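You operate a simulated robot arm through the tools that you are given. There is no shell and no other tool. Be economical: measure what you need, move in short steps, check, and stop when the job is done.

You are at the controls of a simulated robot arm. One attempt, no reset.

Task
Put things in order on the fitting bench top. At the end: the white paint dauber stands where the orange drip oiler stood; the yellow bar stub from the fitting bench top stands where the purple spring stood; the orange drip oiler stands on top of the yellow shield plate; the purple spring stands where the white paint dauber stood; whatever was shut is shut again. Leave all else as you found it, and nothing knocked over.

It is judged by the outcome, as a careful person would: the job done as asked, and still so three seconds after it is handed in. It fails if anything else is knocked over, pushed out of place, dropped, spilled or broken.

Robot
A 7-joint arm with a two-finger parallel gripper, fixed in place. Base frame: the origin is at the foot of the arm, x ahead of it, y to its left, z up; the work surface is at about z = 0. Units: mm, degrees, N and s.
With the tool pointing down near the work surface it reaches from about 240 to 620 mm from the base axis. Its first joint turns from -66.0 to 66.0 degrees. Payload 2.6 kg.
The tool frame sits at the grasp point between the pads (the TCP): z along the fingers, y along the line on which they close. The tips reach 30 mm beyond it. The gripper opens to 94 mm. The fingers are 28 mm wide and 10 mm thick; the gripper's body (50 by 96 mm) begins 55 mm behind the TCP.
Orientation is that of the tool frame in the base frame, as a unit quaternion [w, x, y, z]. With the fingers straight down and closing along the base's y, the tool's x points along the base's -x, its y along +y and its z along -z.

Tools
- The arm moves only by the tool step_arm. Its argument "motion" is a list of rows, each a list of 7 numbers: the shift along the tool's x, y, z in mm, then the turn, a rotation vector about the tool's x, y, z in degrees, then the gripper command, from -1 (shut) to 1 (fully open), values between in proportion. In form: [[tx, ty, tz, rx, ry, rz, jaw], ...]. A call has 1 to 10 rows; each row is the pose to reach, as a shift and turn from the pose commanded when the call began, along the tool's axes at that moment. A row lasts 0.2 s, in which the tool goes at most 50 mm and 8.6 degrees; a call with a longer step from one row to the next is refused whole, and so is a gripper value outside its range. Where a pose cannot be reached the arm comes as near as it can. A force on the tool above 40 N (or 10 N above the force at the start of the call, whichever is more), or a blocked arm, ends the call early, and 0.2 s more pass. Each finger travels about 72 mm/s and halts on what it meets, pressing with about 27 N; the grip force reading is that of the motor and also rises with nothing between the fingers. The clock runs only during rows and for 0.2 s after the last one: add rows that repeat a pose to give the fingers time. It gives the time, the measured TCP pose, the force on the tool (base axes), the opening and the grip force at its end, in the units of the frame above (readings bear some noise).
- Cameras (640 x 400 px; columns grow to the right, rows downward): "scene" is fixed at [23.1, 415.6, 564.9]; the picture's right is [-0.81, -0.59, 0.00], its down [-0.28, 0.39, -0.88] and it looks along [0.51, -0.71, -0.48] (base axes); focal length 363 px, centre (320, 200). "wrist" rides on the gripper at [-37, 0, -58] in the tool frame; the picture's right is [0.00, -1.00, 0.00], its down [0.97, 0.00, -0.24] and it looks along [0.24, 0.00, 0.97] (tool axes); focal length 218 px, centre (320, 200).
- grab_frame(camera): a new picture of that camera. The clock stands still meanwhile.
- probe_pixels(camera, pixels): for up to 12 pixels [column, row] of the newest picture of that camera ("zoom" is the newest enlarged one), the place [x, y, z] in the base frame of the surface seen there, good to about 2 mm, but the place of the scene camera against the robot may be out by one fixed shift of up to 25 mm in any direction. The clock stands still meanwhile.
- inspect(camera, box): a new picture of the part [left, top, right, bottom] of that camera's present view, enlarged. The clock stands still meanwhile.
- close_job(): hands the job in; it is judged then, once.

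Keep the steps short. Do not move on a guess: measure, check each grasp and each placing, and mend mistakes. In all there are 80 turns and 38 pictures (those below and enlarged ones count). Leave the gripper open and the arm clear of the work at the hand-in unless told otherwise, and finish with a single line.

The tools are called by a JSON object that holds its "api" and its "payload". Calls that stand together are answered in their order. step_arm: Moves the arm, as the interface text tells. Its arguments: {"type":"object","properties":{"motion":{"type":"array","items":{"type":"array","items":{"type":"number"}}}},"required":["motion"]} The other tools are called the same way: grab_frame (camera) takes a picture; probe_pixels (camera, pixels) gives the place of the surface under pixels of a picture; inspect (camera, box) takes an enlarged picture of a part of a camera's view; close_job () hands the job in.

At the start:

```text
t: 0.0
ee_pos: [421.4, -73.0, 301.8]
tool_rot: [0.0, 0.001, 1.0, 0.0]
wrist_force: [0.5, 0.1, -0.3]
opening: 94.1
grasp_force: 0.1
```

scene: 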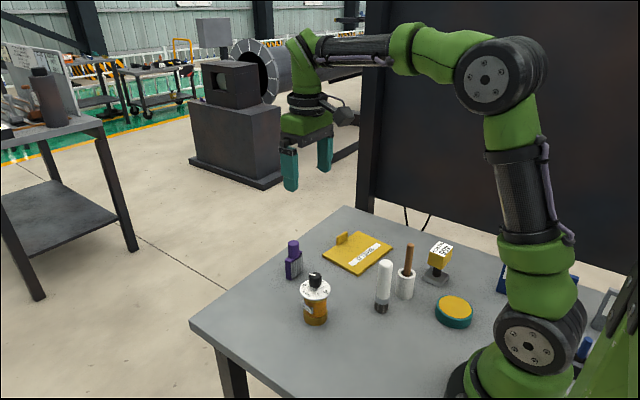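
wrist: 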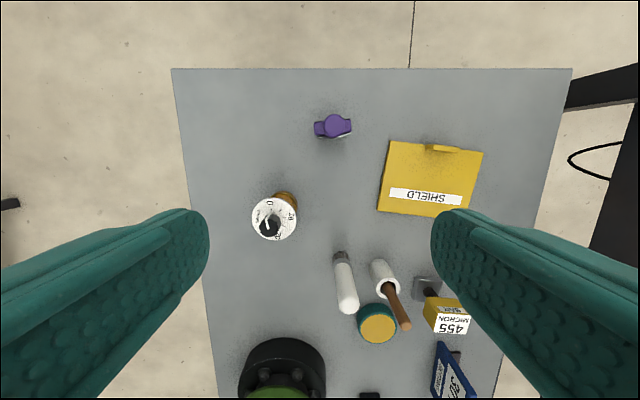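

I see the purple, orange and white items and the shield plate. I'm enlarging both views to identify each one, the yellow bar stub in particular.

{"api": "inspect", "payload": {"camera": "scene", "box": [260, 220, 480, 350]}}

{"api": "inspect", "payload": {"camera": "wrist", "box": [220, 220, 520, 400]}}

{"api": "inspect", "payload": {"camera": "scene", "box": [440, 220, 640, 400]}}

```text
2.91 times, centred on (370, 285) of scene
```

zoom: 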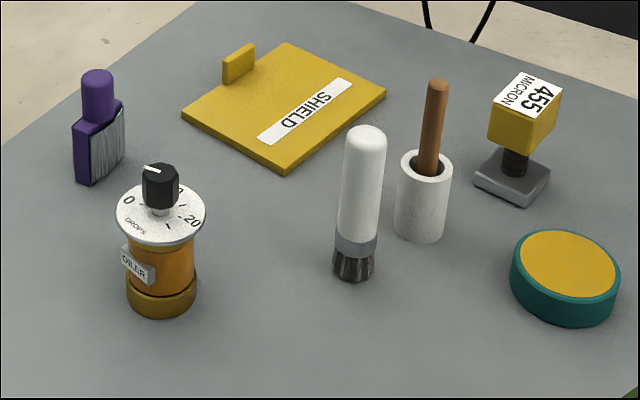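

```text
2.13 times, centred on (370, 310) of wrist
```

zoom: 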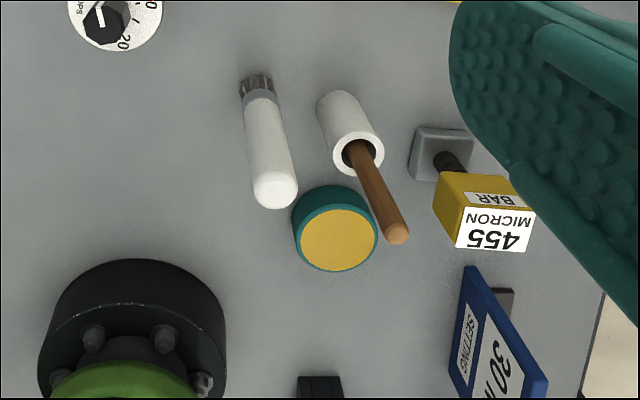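

```text
2.22 times, centred on (540, 310) of scene
```

zoom: 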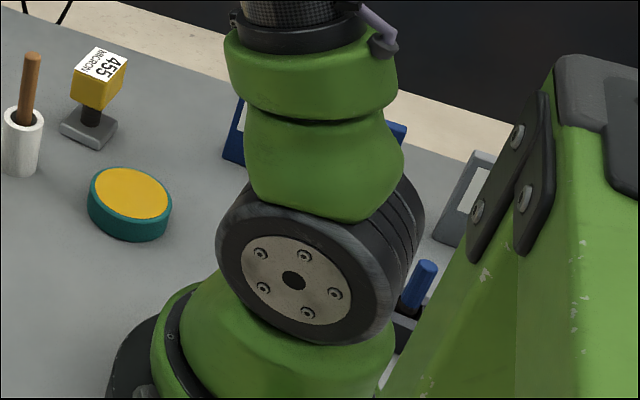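

The labels read OILER, SHIELD and BAR, so the bar stub is the yellow block on a stem. I'm measuring positions through the wrist camera, since it has no fixed shift.

{"api": "probe_pixels", "payload": {"camera": "wrist", "pixels": [[335, 124], [317, 128], [349, 128], [270, 228], [289, 198], [342, 256], [348, 304], [381, 198], [400, 143], [482, 153], [461, 215], [443, 148]]}}

{"api": "probe_pixels", "payload": {"camera": "zoom", "pixels": [[30, 60], [108, 60], [92, 92], [92, 145], [78, 122], [112, 128], [20, 130], [40, 120], [130, 200], [125, 218], [145, 205], [425, 270]]}}

{"api": "probe_pixels", "payload": {"camera": "wrist", "pixels": [[453, 325], [430, 302], [468, 309], [437, 332], [415, 283], [414, 300], [437, 280], [432, 292], [404, 325], [377, 322], [380, 268], [272, 205]]}}

```text
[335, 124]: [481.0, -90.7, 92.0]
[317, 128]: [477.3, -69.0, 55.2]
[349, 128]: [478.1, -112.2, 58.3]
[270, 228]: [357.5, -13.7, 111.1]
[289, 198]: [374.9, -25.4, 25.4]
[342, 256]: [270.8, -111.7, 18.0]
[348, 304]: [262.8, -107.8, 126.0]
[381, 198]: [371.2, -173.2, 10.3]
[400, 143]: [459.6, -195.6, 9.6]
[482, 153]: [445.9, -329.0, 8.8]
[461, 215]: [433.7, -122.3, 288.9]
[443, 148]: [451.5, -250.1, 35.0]
```

```text
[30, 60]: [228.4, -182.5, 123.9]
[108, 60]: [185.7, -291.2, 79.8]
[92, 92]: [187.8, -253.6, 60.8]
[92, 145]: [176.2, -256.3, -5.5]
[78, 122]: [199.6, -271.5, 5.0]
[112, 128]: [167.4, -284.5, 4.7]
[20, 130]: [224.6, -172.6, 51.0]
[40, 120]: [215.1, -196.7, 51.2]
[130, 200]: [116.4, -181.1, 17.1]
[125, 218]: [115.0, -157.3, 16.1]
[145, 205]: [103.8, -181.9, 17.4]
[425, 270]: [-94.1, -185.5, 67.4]
```

```text
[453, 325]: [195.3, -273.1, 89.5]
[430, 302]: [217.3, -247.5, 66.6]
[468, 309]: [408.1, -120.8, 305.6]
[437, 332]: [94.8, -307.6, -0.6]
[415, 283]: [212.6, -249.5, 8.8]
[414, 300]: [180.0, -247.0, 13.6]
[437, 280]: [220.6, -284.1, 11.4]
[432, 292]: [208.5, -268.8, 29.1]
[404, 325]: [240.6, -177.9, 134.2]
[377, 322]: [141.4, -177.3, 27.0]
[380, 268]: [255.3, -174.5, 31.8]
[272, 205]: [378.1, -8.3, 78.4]
```

Next, the oiler and spring need exact sizes, so I'm enlarging them in the scene view.

{"api": "inspect", "payload": {"camera": "scene", "box": [270, 225, 350, 335]}}

```text
3.64 times, centred on (310, 280) of scene
```

zoom: 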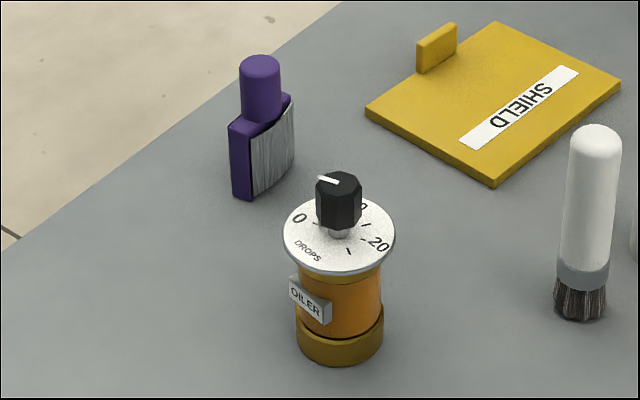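

{"api": "probe_pixels", "payload": {"camera": "zoom", "pixels": [[287, 232], [392, 232], [340, 268], [303, 350], [381, 340], [340, 325], [340, 355], [298, 295], [340, 176], [371, 300], [325, 316], [340, 285]]}}

{"api": "probe_pixels", "payload": {"camera": "zoom", "pixels": [[260, 62], [237, 125], [250, 190], [292, 155], [289, 100], [262, 185], [243, 85], [279, 85], [590, 130], [560, 280], [607, 280], [584, 310]]}}

```text
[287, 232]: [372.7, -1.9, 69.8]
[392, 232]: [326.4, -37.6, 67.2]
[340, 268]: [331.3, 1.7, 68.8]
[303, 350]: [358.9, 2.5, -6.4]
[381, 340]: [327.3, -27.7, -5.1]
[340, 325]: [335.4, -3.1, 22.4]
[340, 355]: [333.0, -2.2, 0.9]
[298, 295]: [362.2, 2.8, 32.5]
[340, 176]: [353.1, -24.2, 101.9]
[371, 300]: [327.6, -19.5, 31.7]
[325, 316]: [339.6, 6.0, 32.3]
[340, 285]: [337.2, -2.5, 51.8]
```

```text
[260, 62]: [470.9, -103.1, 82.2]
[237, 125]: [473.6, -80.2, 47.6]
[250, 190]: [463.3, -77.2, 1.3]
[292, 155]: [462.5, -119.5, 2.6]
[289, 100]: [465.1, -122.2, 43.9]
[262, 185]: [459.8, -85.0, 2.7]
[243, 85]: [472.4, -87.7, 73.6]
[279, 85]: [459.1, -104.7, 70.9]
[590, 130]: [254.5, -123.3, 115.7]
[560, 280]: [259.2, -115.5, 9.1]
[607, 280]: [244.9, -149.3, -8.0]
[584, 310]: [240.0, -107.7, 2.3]
```

Corrected for the scene shift, the oiler sits near (360, -8). Its dial is about 58 mm across at z of about 78, and the knob tops out near 111. I'm moving above it at z 200 for a wrist measurement.

{"api": "step_arm", "payload": {"motion": [[15, 16, 25, 0, 0, 0, 1], [30, 32, 50, 0, 0, 0, 1], [45, 48, 75, 0, 0, 0, 1], [61, 65, 100, 0, 0, 0, 1], [61, 65, 100, 0, 0, 0, 1]]}}

{"api": "grab_frame", "payload": {"camera": "wrist"}}

```text
t: 1.2
ee_pos: [360.1, -5.8, 203.4]
tool_rot: [0.0, 0.0, 1.0, 0.0]
wrist_force: [0.6, 0.1, 0.1]
opening: 93.9
grasp_force: 0.1
```

```text
31 pictures are left
```

wrist: 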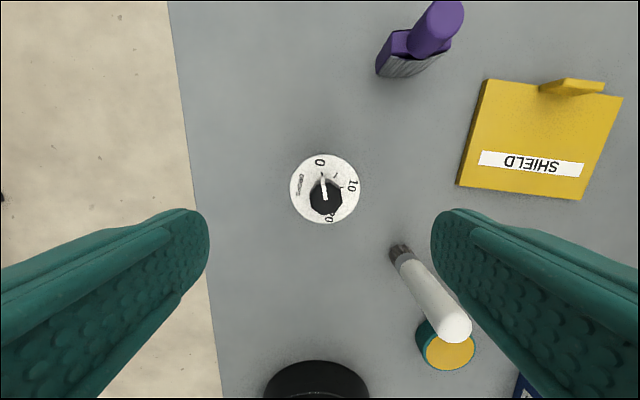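

The dial is clear at (325,189). I'm probing its edges, plus the dauber, plate and spring.

{"api": "probe_pixels", "payload": {"camera": "wrist", "pixels": [[293, 188], [356, 188], [325, 157], [325, 220], [325, 196], [486, 82], [461, 183], [580, 195], [615, 97], [400, 248], [455, 325], [540, 92]]}}

```text
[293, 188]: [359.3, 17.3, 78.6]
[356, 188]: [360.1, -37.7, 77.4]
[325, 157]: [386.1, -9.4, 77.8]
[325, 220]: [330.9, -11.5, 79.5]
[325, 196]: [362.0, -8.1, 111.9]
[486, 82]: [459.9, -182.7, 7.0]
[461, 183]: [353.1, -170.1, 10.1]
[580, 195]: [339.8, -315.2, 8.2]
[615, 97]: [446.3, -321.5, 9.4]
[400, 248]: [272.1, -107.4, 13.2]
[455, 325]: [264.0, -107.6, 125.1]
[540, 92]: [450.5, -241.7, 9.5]
```

The oiler's centre is (359.5, -10) with the dial at z 78. I'm going straight down with open jaws until the TCP is at dial height, which leaves the tips at about 47.

{"api": "step_arm", "payload": {"motion": [[0.5, -3.5, 40, 0, 0, 0, 1], [0.5, -3.5, 80, 0, 0, 0, 1], [0.5, -3.5, 110, 0, 0, 0, 1], [0.5, -3.5, 125, 0, 0, 0, 1], [0.5, -3.5, 125, 0, 0, 0, 1]]}}

{"api": "grab_frame", "payload": {"camera": "wrist"}}

```text
t: 2.4
ee_pos: [357.5, -9.0, 76.3]
tool_rot: [0.0, 0.0, 1.0, 0.001]
wrist_force: [0.8, -0.3, 0.3]
opening: 93.8
grasp_force: 0.0
```

```text
30 pictures are left
```

wrist: 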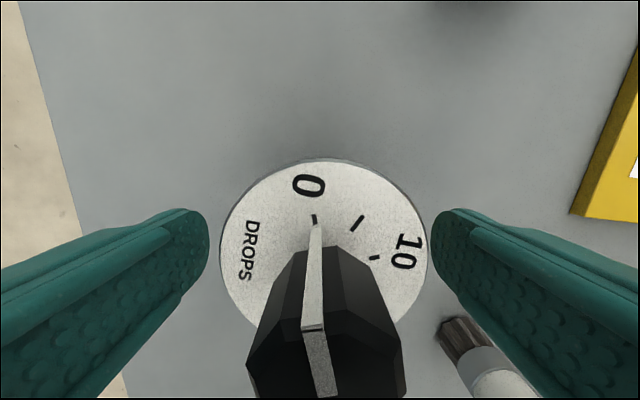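

The dial is centred between the pads. Now I close on it.

{"api": "step_arm", "payload": {"motion": [[-1.5, 0, 0, 0, 0, 0, 0.5], [-1.5, 0, 0, 0, 0, 0, 0.2], [-1.5, 0, 0, 0, 0, 0, -0.2], [-1.5, 0, 0, 0, 0, 0, -0.2], [-1.5, 0, 0, 0, 0, 0, -0.2]]}}

```text
t: 3.6
ee_pos: [358.6, -9.1, 78.2]
tool_rot: [0.0, 0.0, 1.0, 0.0]
wrist_force: [-0.6, 0.8, 0.1]
opening: 61.0
grasp_force: 26.8
```

It holds at 61 mm with 27 N. I'm lifting gently and checking.

{"api": "step_arm", "payload": {"motion": [[-1.5, 0, -5, 0, 0, 0, -0.2], [-1.5, 0, -20, 0, 0, 0, -0.2], [-1.5, 0, -40, 0, 0, 0, -0.2], [-1.5, 0, -60, 0, 0, 0, -0.2], [-1.5, 0, -60, 0, 0, 0, -0.2]]}}

{"api": "grab_frame", "payload": {"camera": "scene"}}

```text
t: 4.8
ee_pos: [362.6, -11.0, 136.5]
tool_rot: [0.0, 0.0, 1.0, 0.0]
wrist_force: [-0.7, -0.8, -0.3]
opening: 37.5
grasp_force: 0.0
```

```text
29 pictures are left
```

scene: 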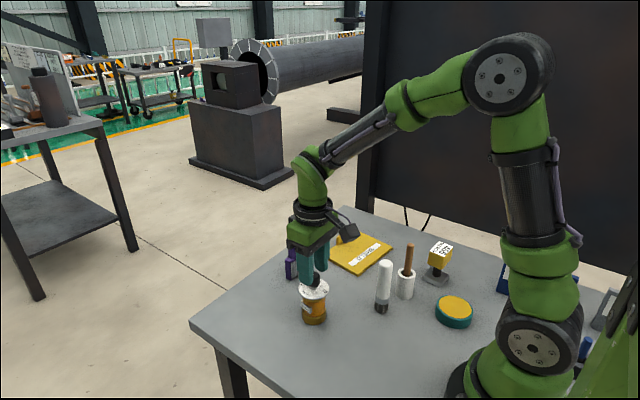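

The dial slipped out of the pads, but the oiler still stands, so the body must be held below the dial with a tilted gripper. I'm rising straight up, opening the jaws, then checking the oiler and its label direction.

{"api": "step_arm", "payload": {"motion": [[0, 0, -20, 0, 0, 0, -0.2], [0, 0, -50, 0, 0, 0, 0.2], [0, 0, -90, 0, 0, 0, 1], [0, 0, -120, 0, 0, 0, 1], [0, 0, -120, 0, 0, 0, 1]]}}

{"api": "inspect", "payload": {"camera": "scene", "box": [284, 255, 348, 335]}}

{"api": "grab_frame", "payload": {"camera": "wrist"}}

```text
t: 6.0
ee_pos: [363.1, -9.9, 256.4]
tool_rot: [0.0, 0.0, 1.0, 0.0]
wrist_force: [0.0, 0.2, 0.4]
opening: 94.0
grasp_force: 0.0
```

```text
5.00 times, centred on (316, 295) of scene
```

zoom: 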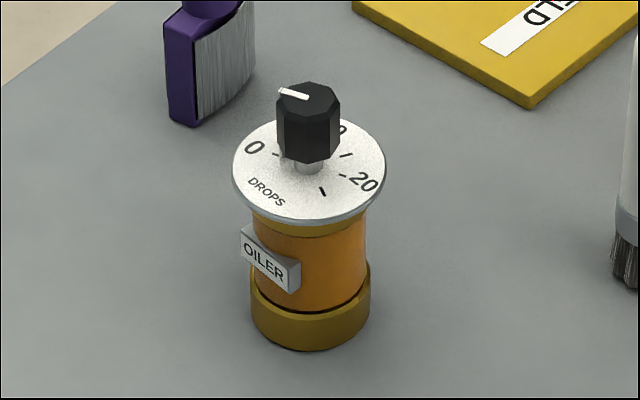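

```text
27 pictures are left
```

wrist: 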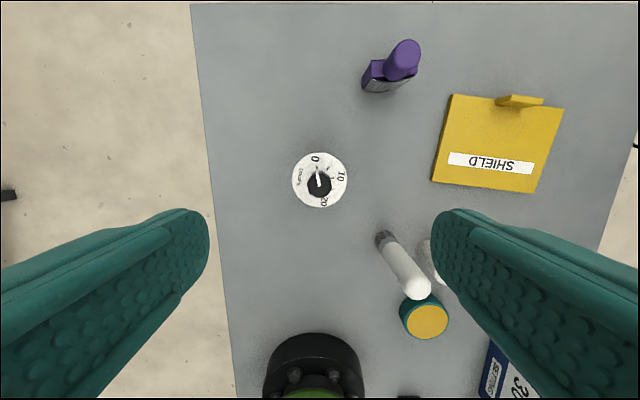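

The oiler is upright. I'm probing its present centre and the label corners.

{"api": "probe_pixels", "payload": {"camera": "zoom", "pixels": [[245, 243], [286, 278], [246, 255], [270, 248], [310, 305], [310, 345], [340, 290], [310, 260], [340, 235], [310, 217], [290, 335], [360, 290]]}}

{"api": "probe_pixels", "payload": {"camera": "wrist", "pixels": [[294, 180], [346, 180], [320, 154], [320, 205], [320, 182], [404, 50], [374, 88], [365, 78], [381, 236], [418, 290]]}}

```text
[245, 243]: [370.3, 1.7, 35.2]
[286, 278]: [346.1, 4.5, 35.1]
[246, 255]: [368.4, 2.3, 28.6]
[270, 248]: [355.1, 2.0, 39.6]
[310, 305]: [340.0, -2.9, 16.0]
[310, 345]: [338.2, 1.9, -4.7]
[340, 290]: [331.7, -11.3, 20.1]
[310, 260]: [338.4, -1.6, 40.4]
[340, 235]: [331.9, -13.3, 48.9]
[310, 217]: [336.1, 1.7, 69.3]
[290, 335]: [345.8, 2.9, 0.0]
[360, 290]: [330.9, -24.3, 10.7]
```

```text
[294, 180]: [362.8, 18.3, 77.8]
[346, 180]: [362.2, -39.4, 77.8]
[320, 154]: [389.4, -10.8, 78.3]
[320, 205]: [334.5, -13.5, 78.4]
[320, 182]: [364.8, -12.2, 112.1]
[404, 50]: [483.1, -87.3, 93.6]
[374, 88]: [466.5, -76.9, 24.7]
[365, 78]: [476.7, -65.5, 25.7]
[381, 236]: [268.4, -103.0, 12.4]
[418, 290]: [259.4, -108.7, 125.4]
```

The oiler is centred at (362, -11). Its body has radius about 20 between z 25 and 70, and the label faces +y. I'm tilting the tool 70° so the fingers point almost along +x, high above everything.

{"api": "step_arm", "payload": {"motion": [[0, 0, 0, 0, -7.8, 0, 1], [0, 0, 0, 0, -15.6, 0, 1], [0, 0, 0, 0, -23.4, 0, 1], [0, 0, 0, 0, -31.2, 0, 1], [0, 0, 0, 0, -39, 0, 1], [0, 0, 0, 0, -46.8, 0, 1], [0, 0, 0, 0, -54.6, 0, 1], [0, 0, 0, 0, -62.4, 0, 1], [0, 0, 0, 0, -70, 0, 1], [0, 0, 0, 0, -70, 0, 1]]}}

{"api": "grab_frame", "payload": {"camera": "scene"}}

```text
t: 8.2
ee_pos: [383.0, -13.3, 268.8]
tool_rot: [0.573, 0.0, 0.819, 0.001]
wrist_force: [-1.0, 0.4, -0.6]
opening: 94.1
grasp_force: 0.1
out of reach, approached as far as the arm can: row 9, 10
```

```text
26 pictures are left
```

scene: 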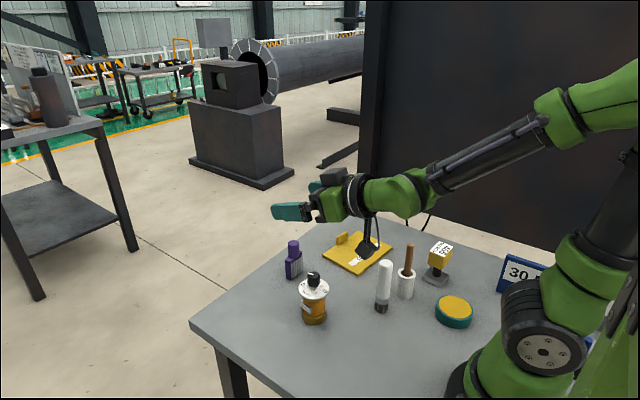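

The tilt reached 70°, but a dark box hangs below the wrist at pixel (368,248). I'm measuring how low it sits.

{"api": "probe_pixels", "payload": {"camera": "scene", "pixels": [[368, 252], [376, 246], [360, 248], [373, 218], [290, 212], [334, 205], [352, 213], [405, 200], [400, 217], [423, 220]]}}

```text
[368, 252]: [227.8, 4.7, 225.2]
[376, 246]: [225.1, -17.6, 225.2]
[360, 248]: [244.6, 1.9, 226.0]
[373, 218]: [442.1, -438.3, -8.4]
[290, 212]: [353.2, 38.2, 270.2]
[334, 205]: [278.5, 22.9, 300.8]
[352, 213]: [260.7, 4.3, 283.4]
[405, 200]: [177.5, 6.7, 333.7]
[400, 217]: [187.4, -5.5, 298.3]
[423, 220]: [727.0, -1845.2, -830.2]
```

A side grip at 70° would sweep the hanging box and forearm past the dauber, cup or bar. Taking the oiler by its flat-sided knob from above (z 84–112) is safer, and I can test that with a tiny lift. I'm turning the tool back to vertical.

{"api": "step_arm", "payload": {"motion": [[0, 0, 0, 0, 7.8, 0, 1], [0, 0, 0, 0, 15.6, 0, 1], [0, 0, 0, 0, 23.4, 0, 1], [0, 0, 0, 0, 31.2, 0, 1], [0, 0, 0, 0, 39, 0, 1], [0, 0, 0, 0, 46.8, 0, 1], [0, 0, 0, 0, 54.6, 0, 1], [0, 0, 0, 0, 62.4, 0, 1], [0, 0, 0, 0, 70, 0, 1], [0, 0, 0, 0, 70, 0, 1]]}}

```text
t: 10.4
ee_pos: [382.0, -12.9, 269.3]
tool_rot: [-0.001, 0.0, 1.0, 0.0]
wrist_force: [0.3, 0.2, -0.3]
opening: 94.0
grasp_force: 0.1
```

Vertical again. I'm moving above the knob at TCP z 150, with tips clear of the knob top, half-closing the jaws, and looking.

{"api": "step_arm", "payload": {"motion": [[10, 1, 40, 0, 0, 0, 0.6], [20, 2, 80, 0, 0, 0, 0.2], [20, 2, 110, 0, 0, 0, 0.0], [20, 2, 119, 0, 0, 0, 0.0], [20, 2, 119, 0, 0, 0, 0.0]]}}

{"api": "grab_frame", "payload": {"camera": "wrist"}}

```text
t: 11.6
ee_pos: [361.8, -12.8, 149.3]
tool_rot: [0.0, 0.0, 1.0, 0.0]
wrist_force: [-0.3, 0.4, 0.3]
opening: 47.1
grasp_force: 0.1
```

```text
25 pictures are left
```

wrist: 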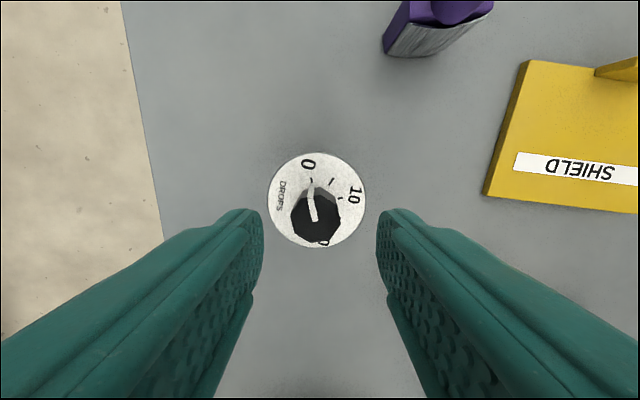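

{"api": "probe_pixels", "payload": {"camera": "wrist", "pixels": [[311, 191], [315, 219], [293, 217], [340, 215], [316, 198], [316, 240], [270, 200], [364, 200], [320, 155]]}}

{"api": "inspect", "payload": {"camera": "wrist", "box": [260, 145, 372, 255]}}

```text
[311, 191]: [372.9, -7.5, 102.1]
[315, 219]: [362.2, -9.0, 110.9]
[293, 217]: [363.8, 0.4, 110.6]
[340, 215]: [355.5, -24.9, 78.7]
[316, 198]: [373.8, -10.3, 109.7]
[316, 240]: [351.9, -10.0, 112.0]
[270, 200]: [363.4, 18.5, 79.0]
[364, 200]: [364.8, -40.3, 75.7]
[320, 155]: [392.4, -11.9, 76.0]
```

```text
3.64 times, centred on (316, 200) of wrist
```

zoom: 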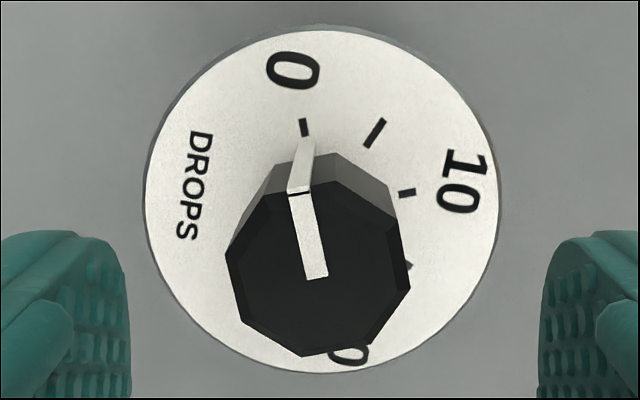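

The knob is octagonal and turned about 12°. I'm yawing the jaws 12° so the pads meet flat faces and don't turn the setting, then lowering so the tips stay about 5 mm above the dial.

{"api": "step_arm", "payload": {"motion": [[0, 2, 0, 0, 0, -6, 0], [0, 2, 0, 0, 0, -12, 0], [0, 2, 20, 0, 0, -12, 0], [0, 2, 34, 0, 0, -12, 0], [0, 2, 34, 0, 0, -12, 0]]}}

{"api": "inspect", "payload": {"camera": "scene", "box": [275, 240, 355, 330]}}

```text
t: 12.8
ee_pos: [362.6, -9.3, 116.9]
tool_rot: [-0.001, -0.105, 0.995, 0.001]
wrist_force: [0.9, -0.5, 0.1]
opening: 47.0
grasp_force: 0.1
```

```text
4.44 times, centred on (315, 285) of scene
```

zoom: 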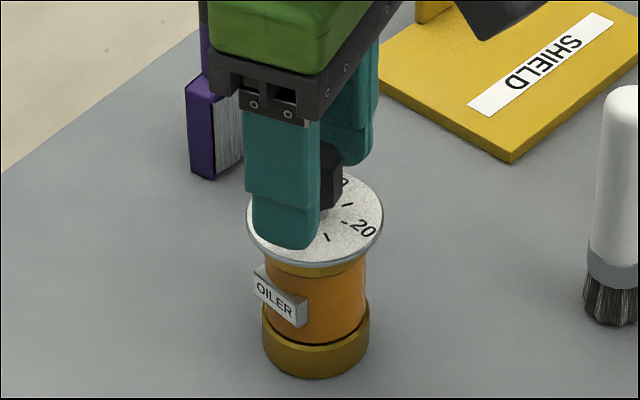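

The fingertips are above the dial and around the knob. I'm closing.

{"api": "step_arm", "payload": {"motion": [[0, 0, 0, 0, 0, 0, -0.4], [0, 0, 0, 0, 0, 0, -0.8], [0, 0, 0, 0, 0, 0, -1], [0, 0, 0, 0, 0, 0, -1]]}}

{"api": "step_arm", "payload": {"motion": [[0, 0, -1, 0, 0, 0, -1], [0, 0, -2, 0, 0, 0, -1], [0, 0, -4, 0, 0, 0, -1], [0, 0, -6, 0, 0, 0, -1], [0, 0, -8, 0, 0, 0, -1], [0, 0, -8, 0, 0, 0, -1]]}}

{"api": "inspect", "payload": {"camera": "scene", "box": [275, 240, 355, 330]}}

```text
t: 13.8
ee_pos: [362.3, -9.2, 117.9]
tool_rot: [0.0, -0.105, 0.995, 0.0]
wrist_force: [-0.5, 0.4, 0.8]
opening: 22.0
grasp_force: 26.9
```

```text
t: 15.2
ee_pos: [364.3, -8.3, 124.7]
tool_rot: [0.0, -0.105, 0.995, 0.0]
wrist_force: [0.6, 0.7, -2.2]
opening: 22.2
grasp_force: 26.9
```

```text
4.44 times, centred on (315, 285) of scene
```

zoom: 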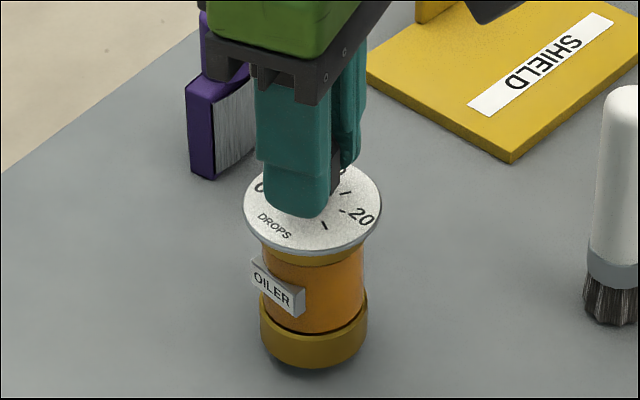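

The oiler rises cleanly with the gripper, at about -2.2 N of load and with the knob holding. I'm lifting it 50 mm more and carrying it towards the plate.

{"api": "step_arm", "payload": {"motion": [[0, 0, -8, 0, 0, 0, -1], [0, 0, -20, 0, 0, 0, -1], [0, 0, -35, 0, 0, 0, -1], [0, 0, -46, 0, 0, 0, -1], [0, 0, -50, 0, 0, 0, -1], [1, -10, -50, 0, 0, 0, -1], [3, -30, -50, 0, 0, 0, -1], [5, -55, -50, 0, 0, 0, -1], [7.2, -80, -50, 0, 0, 0, -1], [9, -100, -50, 0, 0, 0, -1]]}}

{"api": "step_arm", "payload": {"motion": [[1.8, -20, 0, 0, 0, 0, -1], [4.1, -45, 0, 0, 0, 0, -1], [6.3, -70, 0, 0, 0, 0, -1], [8.6, -95, 0, 0, 0, 0, -1], [10.8, -118, 0, 0, 0, 0, -1], [12.2, -133, 0, 0, 0, 0, -1], [12.6, -139.8, 0, 0, 0, 0, -1], [12.6, -139.8, 0, 0, 0, 0, -1]]}}

{"api": "grab_frame", "payload": {"camera": "scene"}}

```text
t: 17.4
ee_pos: [373.6, -108.3, 177.3]
tool_rot: [0.0, -0.104, 0.995, 0.0]
wrist_force: [0.9, 0.0, -0.9]
opening: 22.0
grasp_force: 27.3
```

```text
t: 19.2
ee_pos: [390.7, -248.0, 174.3]
tool_rot: [0.001, -0.104, 0.995, 0.001]
wrist_force: [0.1, -0.3, -1.5]
opening: 22.0
grasp_force: 27.3
```

```text
21 pictures are left
```

scene: 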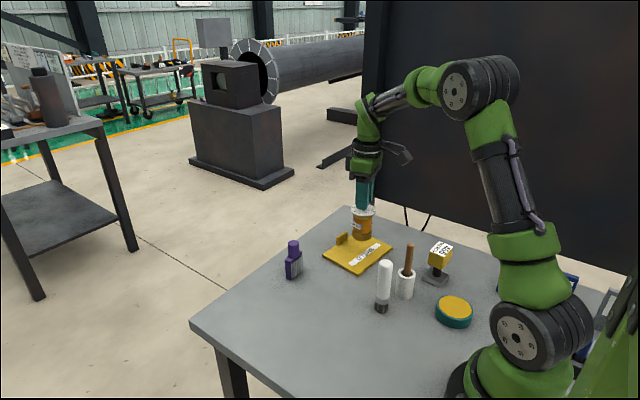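

The oiler hangs upright over the plate. The contact height should be TCP z of about 126, so I'm lowering to about 130.

{"api": "step_arm", "payload": {"motion": [[0, 0, 8, 0, 0, 0, -1], [0, 0, 22, 0, 0, 0, -1], [0, 0, 34, 0, 0, 0, -1], [0, 0, 42, 0, 0, 0, -1], [0, 0, 45, 0, 0, 0, -1], [0, 0, 45, 0, 0, 0, -1]]}}

{"api": "inspect", "payload": {"camera": "scene", "box": [315, 195, 405, 285]}}

```text
t: 20.6
ee_pos: [390.9, -247.5, 129.5]
tool_rot: [0.0, -0.105, 0.994, 0.0]
wrist_force: [0.6, 0.5, -1.8]
opening: 22.3
grasp_force: 26.5
```

```text
4.44 times, centred on (360, 240) of scene
```

zoom: 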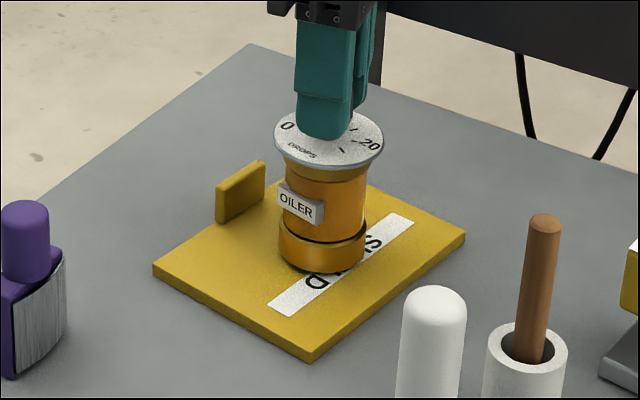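

It hovers just above the plate. I'm shifting it 8 mm away from the sticker towards the tab, then creeping down to contact.

{"api": "step_arm", "payload": {"motion": [[-4, -0.8, 0, 0, 0, 0, -1], [-7.8, -1.7, 0, 0, 0, 0, -1], [-7.8, -1.7, 1, 0, 0, 0, -1], [-7.8, -1.7, 2, 0, 0, 0, -1], [-7.8, -1.7, 3, 0, 0, 0, -1], [-7.8, -1.7, 3, 0, 0, 0, -1]]}}

```text
t: 22.0
ee_pos: [398.1, -247.8, 126.3]
tool_rot: [-0.001, -0.104, 0.995, 0.0]
wrist_force: [-0.7, -0.3, -1.5]
opening: 22.2
grasp_force: 27.1
```

Still hanging (-1.5 N), so I go down further in small steps.

{"api": "step_arm", "payload": {"motion": [[0, 0, 0.7, 0, 0, 0, -1], [0, 0, 1.4, 0, 0, 0, -1], [0, 0, 2, 0, 0, 0, -1], [0, 0, 2, 0, 0, 0, -1]]}}

```text
t: 23.0
ee_pos: [399.6, -248.3, 125.4]
tool_rot: [0.001, -0.104, 0.995, -0.001]
wrist_force: [-3.7, 2.4, 17.0]
opening: 22.1
grasp_force: 27.1
```

Contact: the force is up at 17 N. I'm easing off slightly, opening and rising.

{"api": "step_arm", "payload": {"motion": [[0, 0, -0.8, 0, 0, 0, -1], [0, 0, -0.8, 0, 0, 0, -0.6], [0, 0, -0.8, 0, 0, 0, 0], [0, 0, -0.8, 0, 0, 0, 0.2], [0, 0, -20, 0, 0, 0, 0.2], [0, 0, -50, 0, 0, 0, 0.2], [0, 0, -90, 0, 0, 0, 0.2], [0, 0, -120, 0, 0, 0, 0.2]]}}

{"api": "grab_frame", "payload": {"camera": "scene"}}

```text
t: 24.8
ee_pos: [395.2, -245.7, 244.7]
tool_rot: [0.0, -0.105, 0.994, 0.0]
wrist_force: [-0.1, 0.5, -0.4]
opening: 56.4
grasp_force: 0.1
```

```text
19 pictures are left
```

scene: 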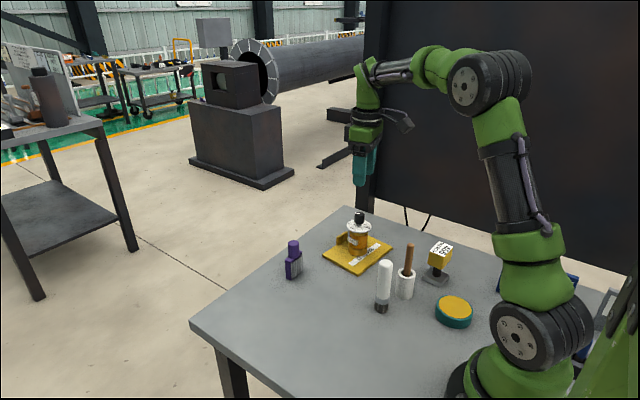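

The oiler stands on the plate. Next is the dauber, near (266,-107): I'm moving above it with yaw back to zero, and looking.

{"api": "step_arm", "payload": {"motion": [[10, 17, 1, 0, 0, 2, 0.2], [30, 52, 3, 0, 0, 5, 0.2], [50, 87, 6, 0, 0, 8, 0.2], [70, 122, 8, 0, 0, 10, 0.2], [86, 150, 10, 0, 0, 12, 0.2], [93, 163, 10, 0, 0, 12, 0.2], [93, 163, 10, 0, 0, 12, 0.2]]}}

{"api": "grab_frame", "payload": {"camera": "wrist"}}

```text
t: 26.4
ee_pos: [275.5, -107.2, 234.7]
tool_rot: [-0.001, 0.0, 1.0, 0.0]
wrist_force: [0.2, -0.1, 0.3]
opening: 56.2
grasp_force: 0.0
```

```text
18 pictures are left
```

wrist: 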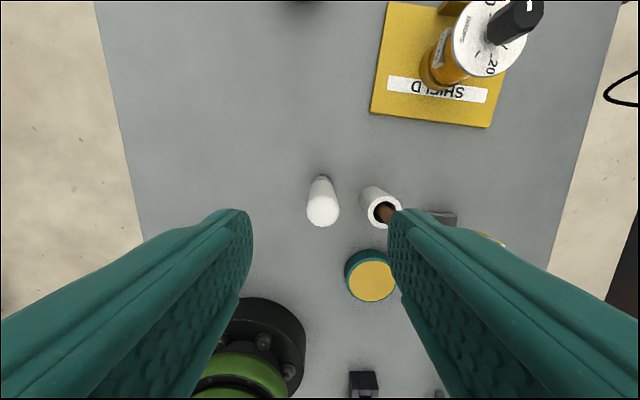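

{"api": "probe_pixels", "payload": {"camera": "wrist", "pixels": [[308, 208], [336, 208], [322, 224], [322, 178], [322, 208], [322, 190], [313, 180], [330, 180], [380, 190], [397, 213], [366, 210]]}}

```text
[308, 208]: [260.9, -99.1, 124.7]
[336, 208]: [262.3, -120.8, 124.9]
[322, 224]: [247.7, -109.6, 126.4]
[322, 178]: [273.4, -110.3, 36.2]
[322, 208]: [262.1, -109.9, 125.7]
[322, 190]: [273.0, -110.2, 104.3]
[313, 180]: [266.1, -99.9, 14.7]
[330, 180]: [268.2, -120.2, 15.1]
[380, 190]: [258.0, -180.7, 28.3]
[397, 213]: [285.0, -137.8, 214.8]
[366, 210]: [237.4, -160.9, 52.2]
```

The dauber's centre is (261,-110), with diameter about 25 and top at 126. I'm aligning above it at TCP z 165 and checking once more before descending.

{"api": "step_arm", "payload": {"motion": [[7, -1.5, 25, 0, 0, 0, 0.2], [12, -2.5, 55, 0, 0, 0, 0.2], [12, -2.5, 69, 0, 0, 0, 0.2], [12, -2.5, 69, 0, 0, 0, 0.2]]}}

{"api": "grab_frame", "payload": {"camera": "wrist"}}

```text
t: 27.4
ee_pos: [264.8, -112.1, 164.5]
tool_rot: [-0.001, 0.0, 1.0, 0.0]
wrist_force: [-0.3, 0.2, 0.5]
opening: 56.3
grasp_force: 0.0
```

```text
17 pictures are left
```

wrist: 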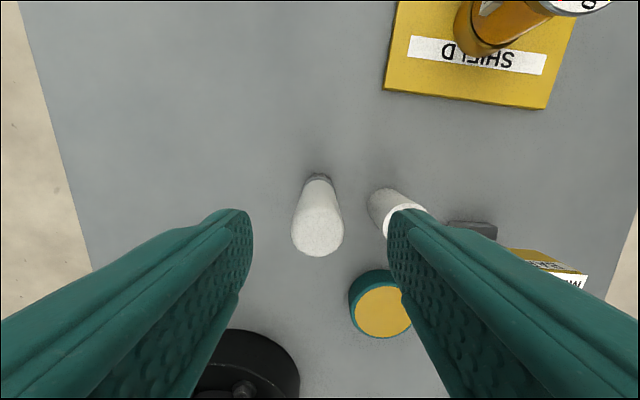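

Aligned; the dauber is at px 317. I'm narrowing the jaws a bit for cup clearance and descending to TCP z 90.

{"api": "step_arm", "payload": {"motion": [[2, 1.5, 0, 0, 0, 0, -0.1], [2, 1.5, 25, 0, 0, 0, -0.1], [2, 1.5, 50, 0, 0, 0, -0.1], [2, 1.5, 74, 0, 0, 0, -0.1], [2, 1.5, 74, 0, 0, 0, -0.1]]}}

{"api": "step_arm", "payload": {"motion": [[0, 0, 0, 0, 0, 0, -0.4], [0, 0, 0, 0, 0, 0, -0.8], [0, 0, 0, 0, 0, 0, -0.8], [0, 0, -2, 0, 0, 0, -0.8], [0, 0, -6, 0, 0, 0, -0.8], [0, 0, -10, 0, 0, 0, -0.8], [0, 0, -10, 0, 0, 0, -0.8]]}}

{"api": "inspect", "payload": {"camera": "scene", "box": [340, 220, 460, 330]}}

```text
t: 28.6
ee_pos: [261.9, -107.7, 89.7]
tool_rot: [0.001, 0.0, 1.0, 0.0]
wrist_force: [0.1, 1.1, 0.3]
opening: 42.2
grasp_force: 0.0
```

```text
t: 30.2
ee_pos: [260.9, -108.0, 101.2]
tool_rot: [0.0, 0.0, 1.0, 0.0]
wrist_force: [0.6, -0.5, -0.6]
opening: 26.3
grasp_force: 27.1
```

```text
3.64 times, centred on (400, 275) of scene
```

zoom: 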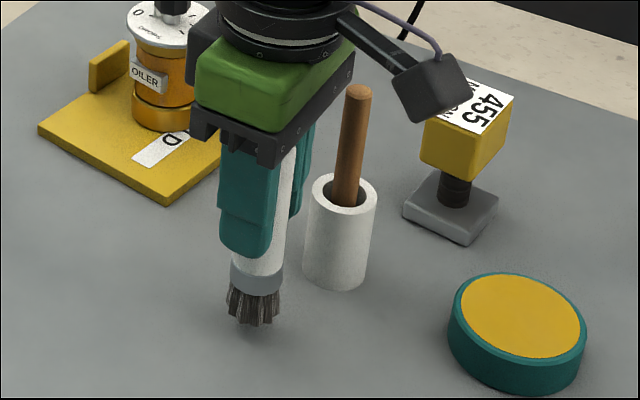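

The dauber is held and off the table. I'm carrying it to the oiler's old spot (359.5,-10).

{"api": "step_arm", "payload": {"motion": [[0, 0, -10, 0, 0, 0, -0.8], [0, 0, -20, 0, 0, 0, -0.8], [-12, 12, -20, 0, 0, 0, -0.8], [-32, 32, -20, 0, 0, 0, -0.8], [-55, 55, -20, 0, 0, 0, -0.8], [-78, 78, -20, 0, 0, 0, -0.8], [-93, 92, -20, 0, 0, 0, -0.8], [-98.5, 98, -20, 0, 0, 0, -0.8], [-98.5, 98, -20, 0, 0, 0, -0.8]]}}

{"api": "step_arm", "payload": {"motion": [[0, 0, 10, 0, 0, 0, -0.8], [0, 0, 20, 0, 0, 0, -0.8], [0, 0, 25, 0, 0, 0, -0.8], [0, 0, 27, 0, 0, 0, -0.8], [0, 0, 28, 0, 0, 0, -0.8], [0, 0, 28, 0, 0, 0, -0.8]]}}

```text
t: 32.2
ee_pos: [360.6, -8.5, 120.8]
tool_rot: [0.001, 0.0, 1.0, 0.0]
wrist_force: [1.0, 0.4, -1.6]
opening: 26.0
grasp_force: 27.2
```

```text
t: 33.6
ee_pos: [359.1, -9.1, 92.6]
tool_rot: [0.0, 0.0, 1.0, -0.001]
wrist_force: [0.0, -0.5, -1.3]
opening: 26.3
grasp_force: 27.6
```

It is now about 2 mm above the table, so I creep down to contact.

{"api": "step_arm", "payload": {"motion": [[0, 0, 0.7, 0, 0, 0, -0.8], [0, 0, 1.4, 0, 0, 0, -0.8], [0, 0, 2, 0, 0, 0, -0.8], [0, 0, 2.5, 0, 0, 0, -0.8], [0, 0, 2.5, 0, 0, 0, -0.8]]}}

```text
t: 34.8
ee_pos: [358.8, -9.9, 92.7]
tool_rot: [0.0, 0.0, 1.0, 0.0]
wrist_force: [0.4, 0.5, -1.0]
opening: 26.2
grasp_force: 27.1
```

{"api": "step_arm", "payload": {"motion": [[0, 0, 0.7, 0, 0, 0, -0.8], [0, 0, 1.4, 0, 0, 0, -0.8], [0, 0, 1.4, 0, 0, 0, -0.8]]}}

```text
t: 35.6
ee_pos: [358.8, -10.2, 90.5]
tool_rot: [-0.001, 0.001, 1.0, 0.0]
wrist_force: [0.0, 0.3, -1.0]
opening: 26.0
grasp_force: 26.5
```

There is no contact yet, so I check visually.

{"api": "inspect", "payload": {"camera": "scene", "box": [275, 240, 355, 330]}}

```text
4.44 times, centred on (315, 285) of scene
```

zoom: 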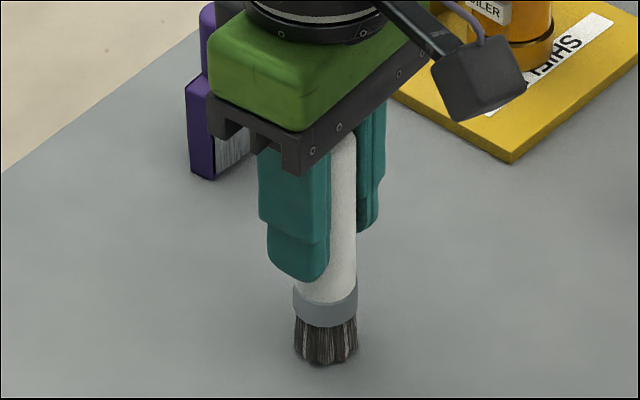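

It is nearly touching, so I continue slowly.

{"api": "step_arm", "payload": {"motion": [[0, 0, 0.6, 0, 0, 0, -0.8], [0, 0, 1.2, 0, 0, 0, -0.8], [0, 0, 1.2, 0, 0, 0, -0.8]]}}

```text
t: 36.4
ee_pos: [358.6, -9.4, 89.5]
tool_rot: [0.001, 0.0, 1.0, 0.0]
wrist_force: [-0.9, -0.4, 8.4]
opening: 26.4
grasp_force: 26.6
```

Contact at 8 N. I'm opening and rising, then moving towards the spring area for a view.

{"api": "step_arm", "payload": {"motion": [[0, 0, 0, 0, 0, 0, -0.6], [0, 0, 0, 0, 0, 0, -0.2], [0, 0, 0, 0, 0, 0, 0], [0, 0, 0, 0, 0, 0, 0], [0, 0, -20, 0, 0, 0, 0], [0, 0, -55, 0, 0, 0, 0], [0, 0, -95, 0, 0, 0, 0], [0, 0, -130, 0, 0, 0, 0]]}}

{"api": "step_arm", "payload": {"motion": [[-20, -13, 0, 0, 0, 0, 0], [-55, -36, 0, 0, 0, 0, 0], [-90, -60, 0, 0, 0, 0, 0], [-110, -77, 0, 0, 0, 0, 0.2], [-110, -77, 0, 0, 0, 0, 0.2]]}}

{"api": "grab_frame", "payload": {"camera": "wrist"}}

```text
t: 38.2
ee_pos: [358.8, -9.2, 219.9]
tool_rot: [-0.001, 0.001, 1.0, 0.0]
wrist_force: [0.6, 0.4, 0.3]
opening: 47.0
grasp_force: 0.1
```

```text
t: 39.4
ee_pos: [471.1, -89.2, 218.6]
tool_rot: [0.0, 0.0, 1.0, 0.0]
wrist_force: [0.3, 0.0, 0.0]
opening: 56.5
grasp_force: 0.1
```

```text
14 pictures are left
```

wrist: 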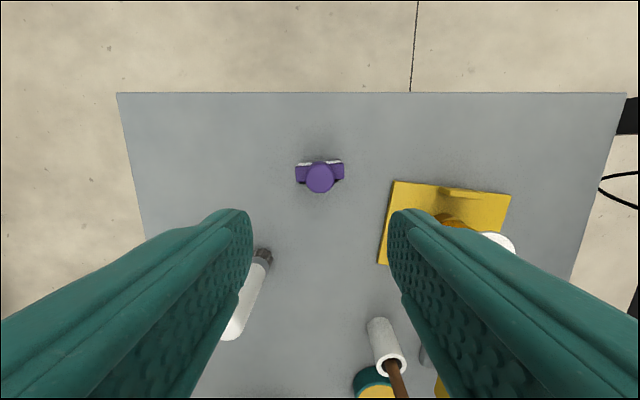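

{"api": "probe_pixels", "payload": {"camera": "wrist", "pixels": [[308, 178], [332, 178], [320, 191], [320, 165], [297, 173], [343, 173], [300, 166], [340, 164], [297, 181], [343, 180], [320, 178], [263, 258]]}}

{"api": "inspect", "payload": {"camera": "wrist", "box": [280, 145, 360, 205]}}

```text
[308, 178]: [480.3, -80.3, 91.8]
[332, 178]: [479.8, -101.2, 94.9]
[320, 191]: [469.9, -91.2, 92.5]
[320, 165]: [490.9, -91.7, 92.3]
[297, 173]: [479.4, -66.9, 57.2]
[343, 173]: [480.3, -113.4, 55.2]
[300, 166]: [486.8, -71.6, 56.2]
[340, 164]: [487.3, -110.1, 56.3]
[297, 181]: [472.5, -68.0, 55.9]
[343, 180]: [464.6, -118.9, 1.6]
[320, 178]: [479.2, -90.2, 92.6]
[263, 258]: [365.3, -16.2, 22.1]
```

```text
6.67 times, centred on (320, 175) of wrist
```

zoom: 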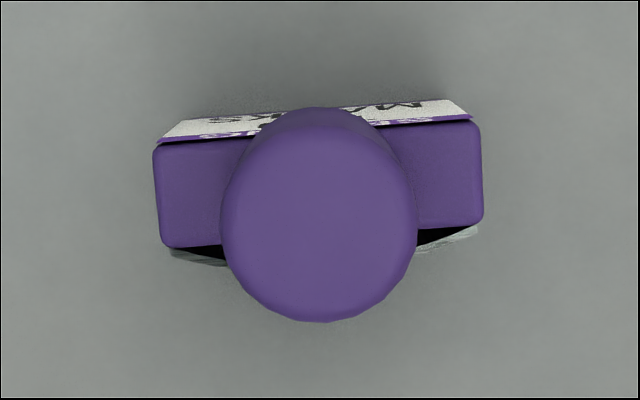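

The purple piece's top cylinder has diameter 21, spans z 57–92 and is centred at (480,-91). I'm descending around it, tips at about 62.

{"api": "step_arm", "payload": {"motion": [[-10, -2.5, 30, 0, 0, 0, 0], [-10, -2.5, 65, 0, 0, 0, 0], [-10, -2.5, 95, 0, 0, 0, 0], [-10, -2.5, 115, 0, 0, 0, 0], [-10, -2.5, 125, 0, 0, 0, 0], [-10, -2.5, 125, 0, 0, 0, 0]]}}

{"api": "grab_frame", "payload": {"camera": "wrist"}}

```text
t: 40.8
ee_pos: [479.9, -91.4, 95.3]
tool_rot: [0.0, 0.0, 1.0, -0.001]
wrist_force: [-0.1, 0.1, 0.0]
opening: 47.3
grasp_force: 0.0
```

```text
12 pictures are left
```

wrist: 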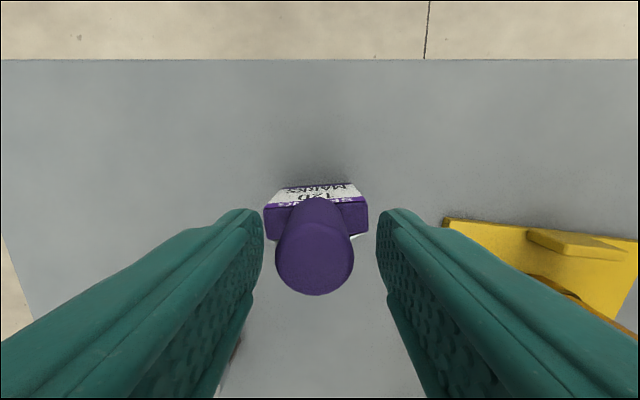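

Centred. Closing and test-lifting.

{"api": "step_arm", "payload": {"motion": [[0, 0, 1, 0, 0, 0, -0.4], [0, 0, 1, 0, 0, 0, -0.9], [0, 0, 1, 0, 0, 0, -0.9], [0, 0, 0, 0, 0, 0, -0.9], [0, 0, -3, 0, 0, 0, -0.9], [0, 0, -7, 0, 0, 0, -0.9], [0, 0, -9, 0, 0, 0, -0.9], [0, 0, -9, 0, 0, 0, -0.9]]}}

{"api": "inspect", "payload": {"camera": "scene", "box": [255, 215, 355, 325]}}

```text
t: 42.6
ee_pos: [480.4, -90.5, 103.3]
tool_rot: [0.0, 0.0, 1.0, 0.0]
wrist_force: [0.2, -0.1, -1.0]
opening: 24.9
grasp_force: 27.3
```

```text
3.64 times, centred on (305, 270) of scene
```

zoom: 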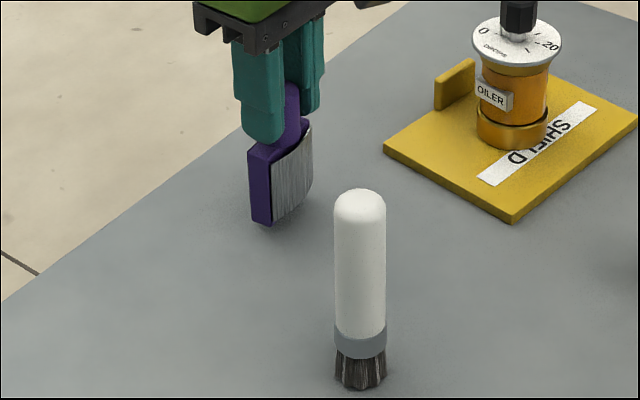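

The spring is held and lifted; dauber and oiler stand fine. I'm carrying it to the dauber's old spot (261,-110).

{"api": "step_arm", "payload": {"motion": [[0, 0, -8, 0, 0, 0, -0.9], [0, 0, -20, 0, 0, 0, -0.9], [12, -1, -25, 0, 0, 0, -0.9], [38, -3, -25, 0, 0, 0, -0.9], [70, -6, -25, 0, 0, 0, -0.9], [102, -9, -25, 0, 0, 0, -0.9], [134, -12, -25, 0, 0, 0, -0.9], [165, -15, -25, 0, 0, 0, -0.9], [190, -17, -25, 0, 0, 0, -0.9], [200, -18, -25, 0, 0, 0, -0.9]]}}

{"api": "step_arm", "payload": {"motion": [[10, -1, 0, 0, 0, 0, -0.9], [19, -1.5, 0, 0, 0, 0, -0.9], [19, -1.5, 12, 0, 0, 0, -0.9], [19, -1.5, 24, 0, 0, 0, -0.9], [19, -1.5, 30, 0, 0, 0, -0.9], [19, -1.5, 32, 0, 0, 0, -0.9], [19, -1.5, 32, 0, 0, 0, -0.9]]}}

```text
t: 44.8
ee_pos: [279.6, -108.5, 127.1]
tool_rot: [0.0, 0.0, 1.0, 0.0]
wrist_force: [-0.3, 0.6, -1.1]
opening: 24.5
grasp_force: 26.8
```

```text
t: 46.4
ee_pos: [261.6, -108.1, 97.1]
tool_rot: [0.002, 0.0, 1.0, -0.001]
wrist_force: [-5.7, -1.4, 35.5]
opening: 24.4
grasp_force: 27.1
```

Contact came a little early, at 35 N. I'm backing off 2 mm and looking.

{"api": "step_arm", "payload": {"motion": [[0, 0, -1, 0, 0, 0, -0.9], [0, 0, -1.5, 0, 0, 0, -0.9], [0, 0, -1.5, 0, 0, 0, -0.9]]}}

{"api": "inspect", "payload": {"camera": "scene", "box": [340, 220, 460, 330]}}

```text
t: 47.2
ee_pos: [260.6, -109.2, 96.6]
tool_rot: [-0.001, -0.001, 1.0, 0.0]
wrist_force: [3.2, -0.5, 6.3]
opening: 24.1
grasp_force: 27.0
```

```text
3.64 times, centred on (400, 275) of scene
```

zoom: 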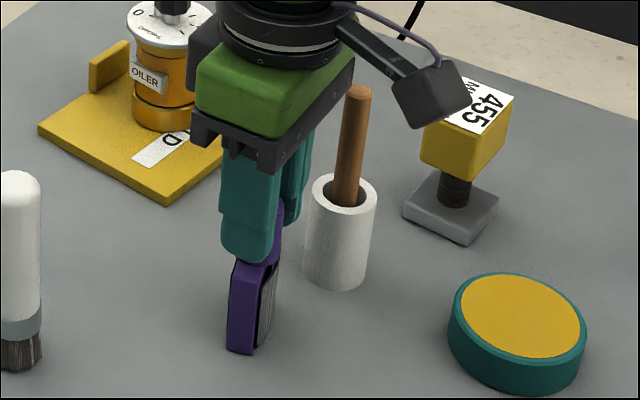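

It looks upright and rests lightly on the table at 6 N. I'm opening slowly, rising and checking.

{"api": "step_arm", "payload": {"motion": [[0, 0, 0, 0, 0, 0, -0.45], [0, 0, 0, 0, 0, 0, -0.3], [0, 0, 0, 0, 0, 0, -0.1], [0, 0, 0, 0, 0, 0, -0.1], [0, 0, -15, 0, 0, 0, -0.1], [0, 0, -45, 0, 0, 0, -0.1], [0, 0, -85, 0, 0, 0, -0.1], [0, 0, -125, 0, 0, 0, -0.1], [0, 0, -130, 0, 0, 0, -0.1]]}}

{"api": "grab_frame", "payload": {"camera": "scene"}}

```text
t: 49.2
ee_pos: [258.7, -108.9, 229.2]
tool_rot: [0.0, 0.001, 1.0, 0.001]
wrist_force: [-0.4, 0.2, -1.0]
opening: 42.0
grasp_force: 0.0
```

```text
9 pictures are left
```

scene: 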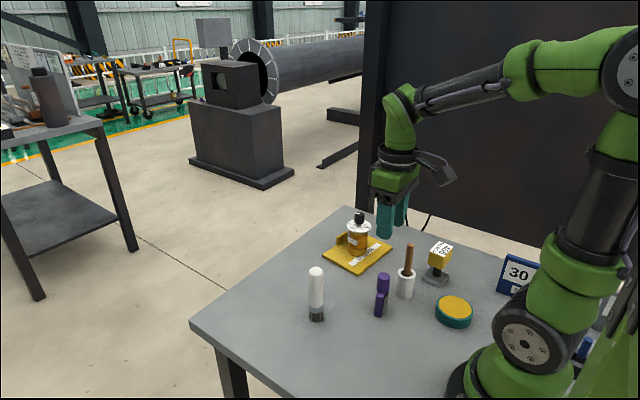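

The spring stands. Now I move above the bar stub near (197,-267) and look.

{"api": "step_arm", "payload": {"motion": [[5, -15, 0, 0, 0, 0, 0.2], [17, -48, 0, 0, 0, 0, 0.5], [29, -82, 0, 0, 0, 0, 0.7], [41, -116, 0, 0, 0, 0, 0.7], [51, -145, 0, 0, 0, 0, 0.7], [56, -157, 0, 0, 0, 0, 0.7], [56, -157, 0, 0, 0, 0, 0.7]]}}

{"api": "grab_frame", "payload": {"camera": "wrist"}}

```text
t: 50.8
ee_pos: [205.3, -266.9, 226.9]
tool_rot: [-0.001, -0.001, 1.0, 0.0]
wrist_force: [0.7, 1.1, -0.1]
opening: 79.7
grasp_force: 0.0
```

```text
8 pictures are left
```

wrist: 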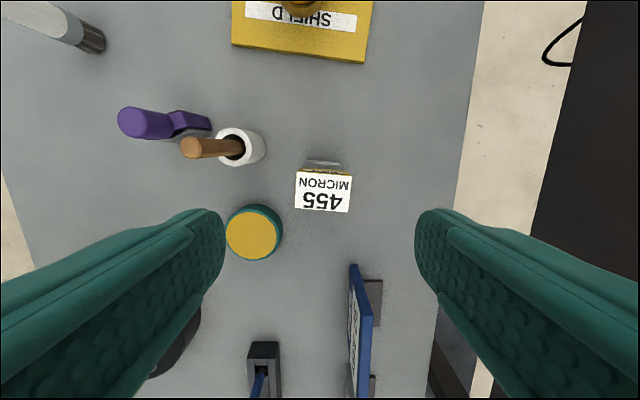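

{"api": "probe_pixels", "payload": {"camera": "wrist", "pixels": [[298, 174], [350, 178], [347, 210], [296, 207], [323, 192], [308, 161], [340, 163], [280, 230], [245, 207], [353, 268], [372, 300], [323, 170]]}}

{"api": "inspect", "payload": {"camera": "wrist", "box": [270, 140, 380, 230]}}

```text
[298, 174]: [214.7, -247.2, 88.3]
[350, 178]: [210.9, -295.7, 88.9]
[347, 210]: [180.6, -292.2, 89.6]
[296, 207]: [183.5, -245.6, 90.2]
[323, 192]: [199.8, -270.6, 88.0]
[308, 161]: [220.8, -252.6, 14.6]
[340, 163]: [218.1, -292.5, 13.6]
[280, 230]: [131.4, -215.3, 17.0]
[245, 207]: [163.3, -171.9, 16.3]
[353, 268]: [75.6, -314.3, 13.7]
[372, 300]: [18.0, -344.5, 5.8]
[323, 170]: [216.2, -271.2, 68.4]
```

```text
4.44 times, centred on (325, 185) of wrist
```

zoom: 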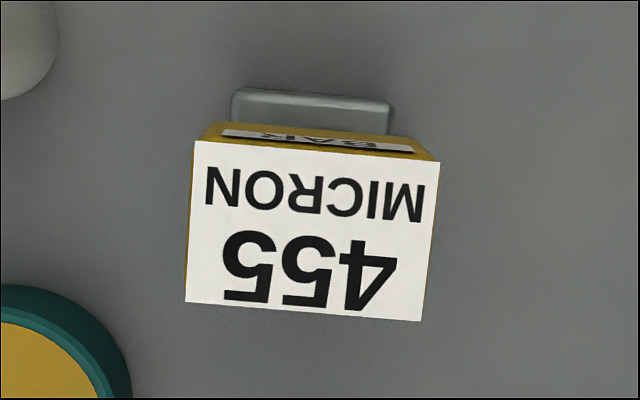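

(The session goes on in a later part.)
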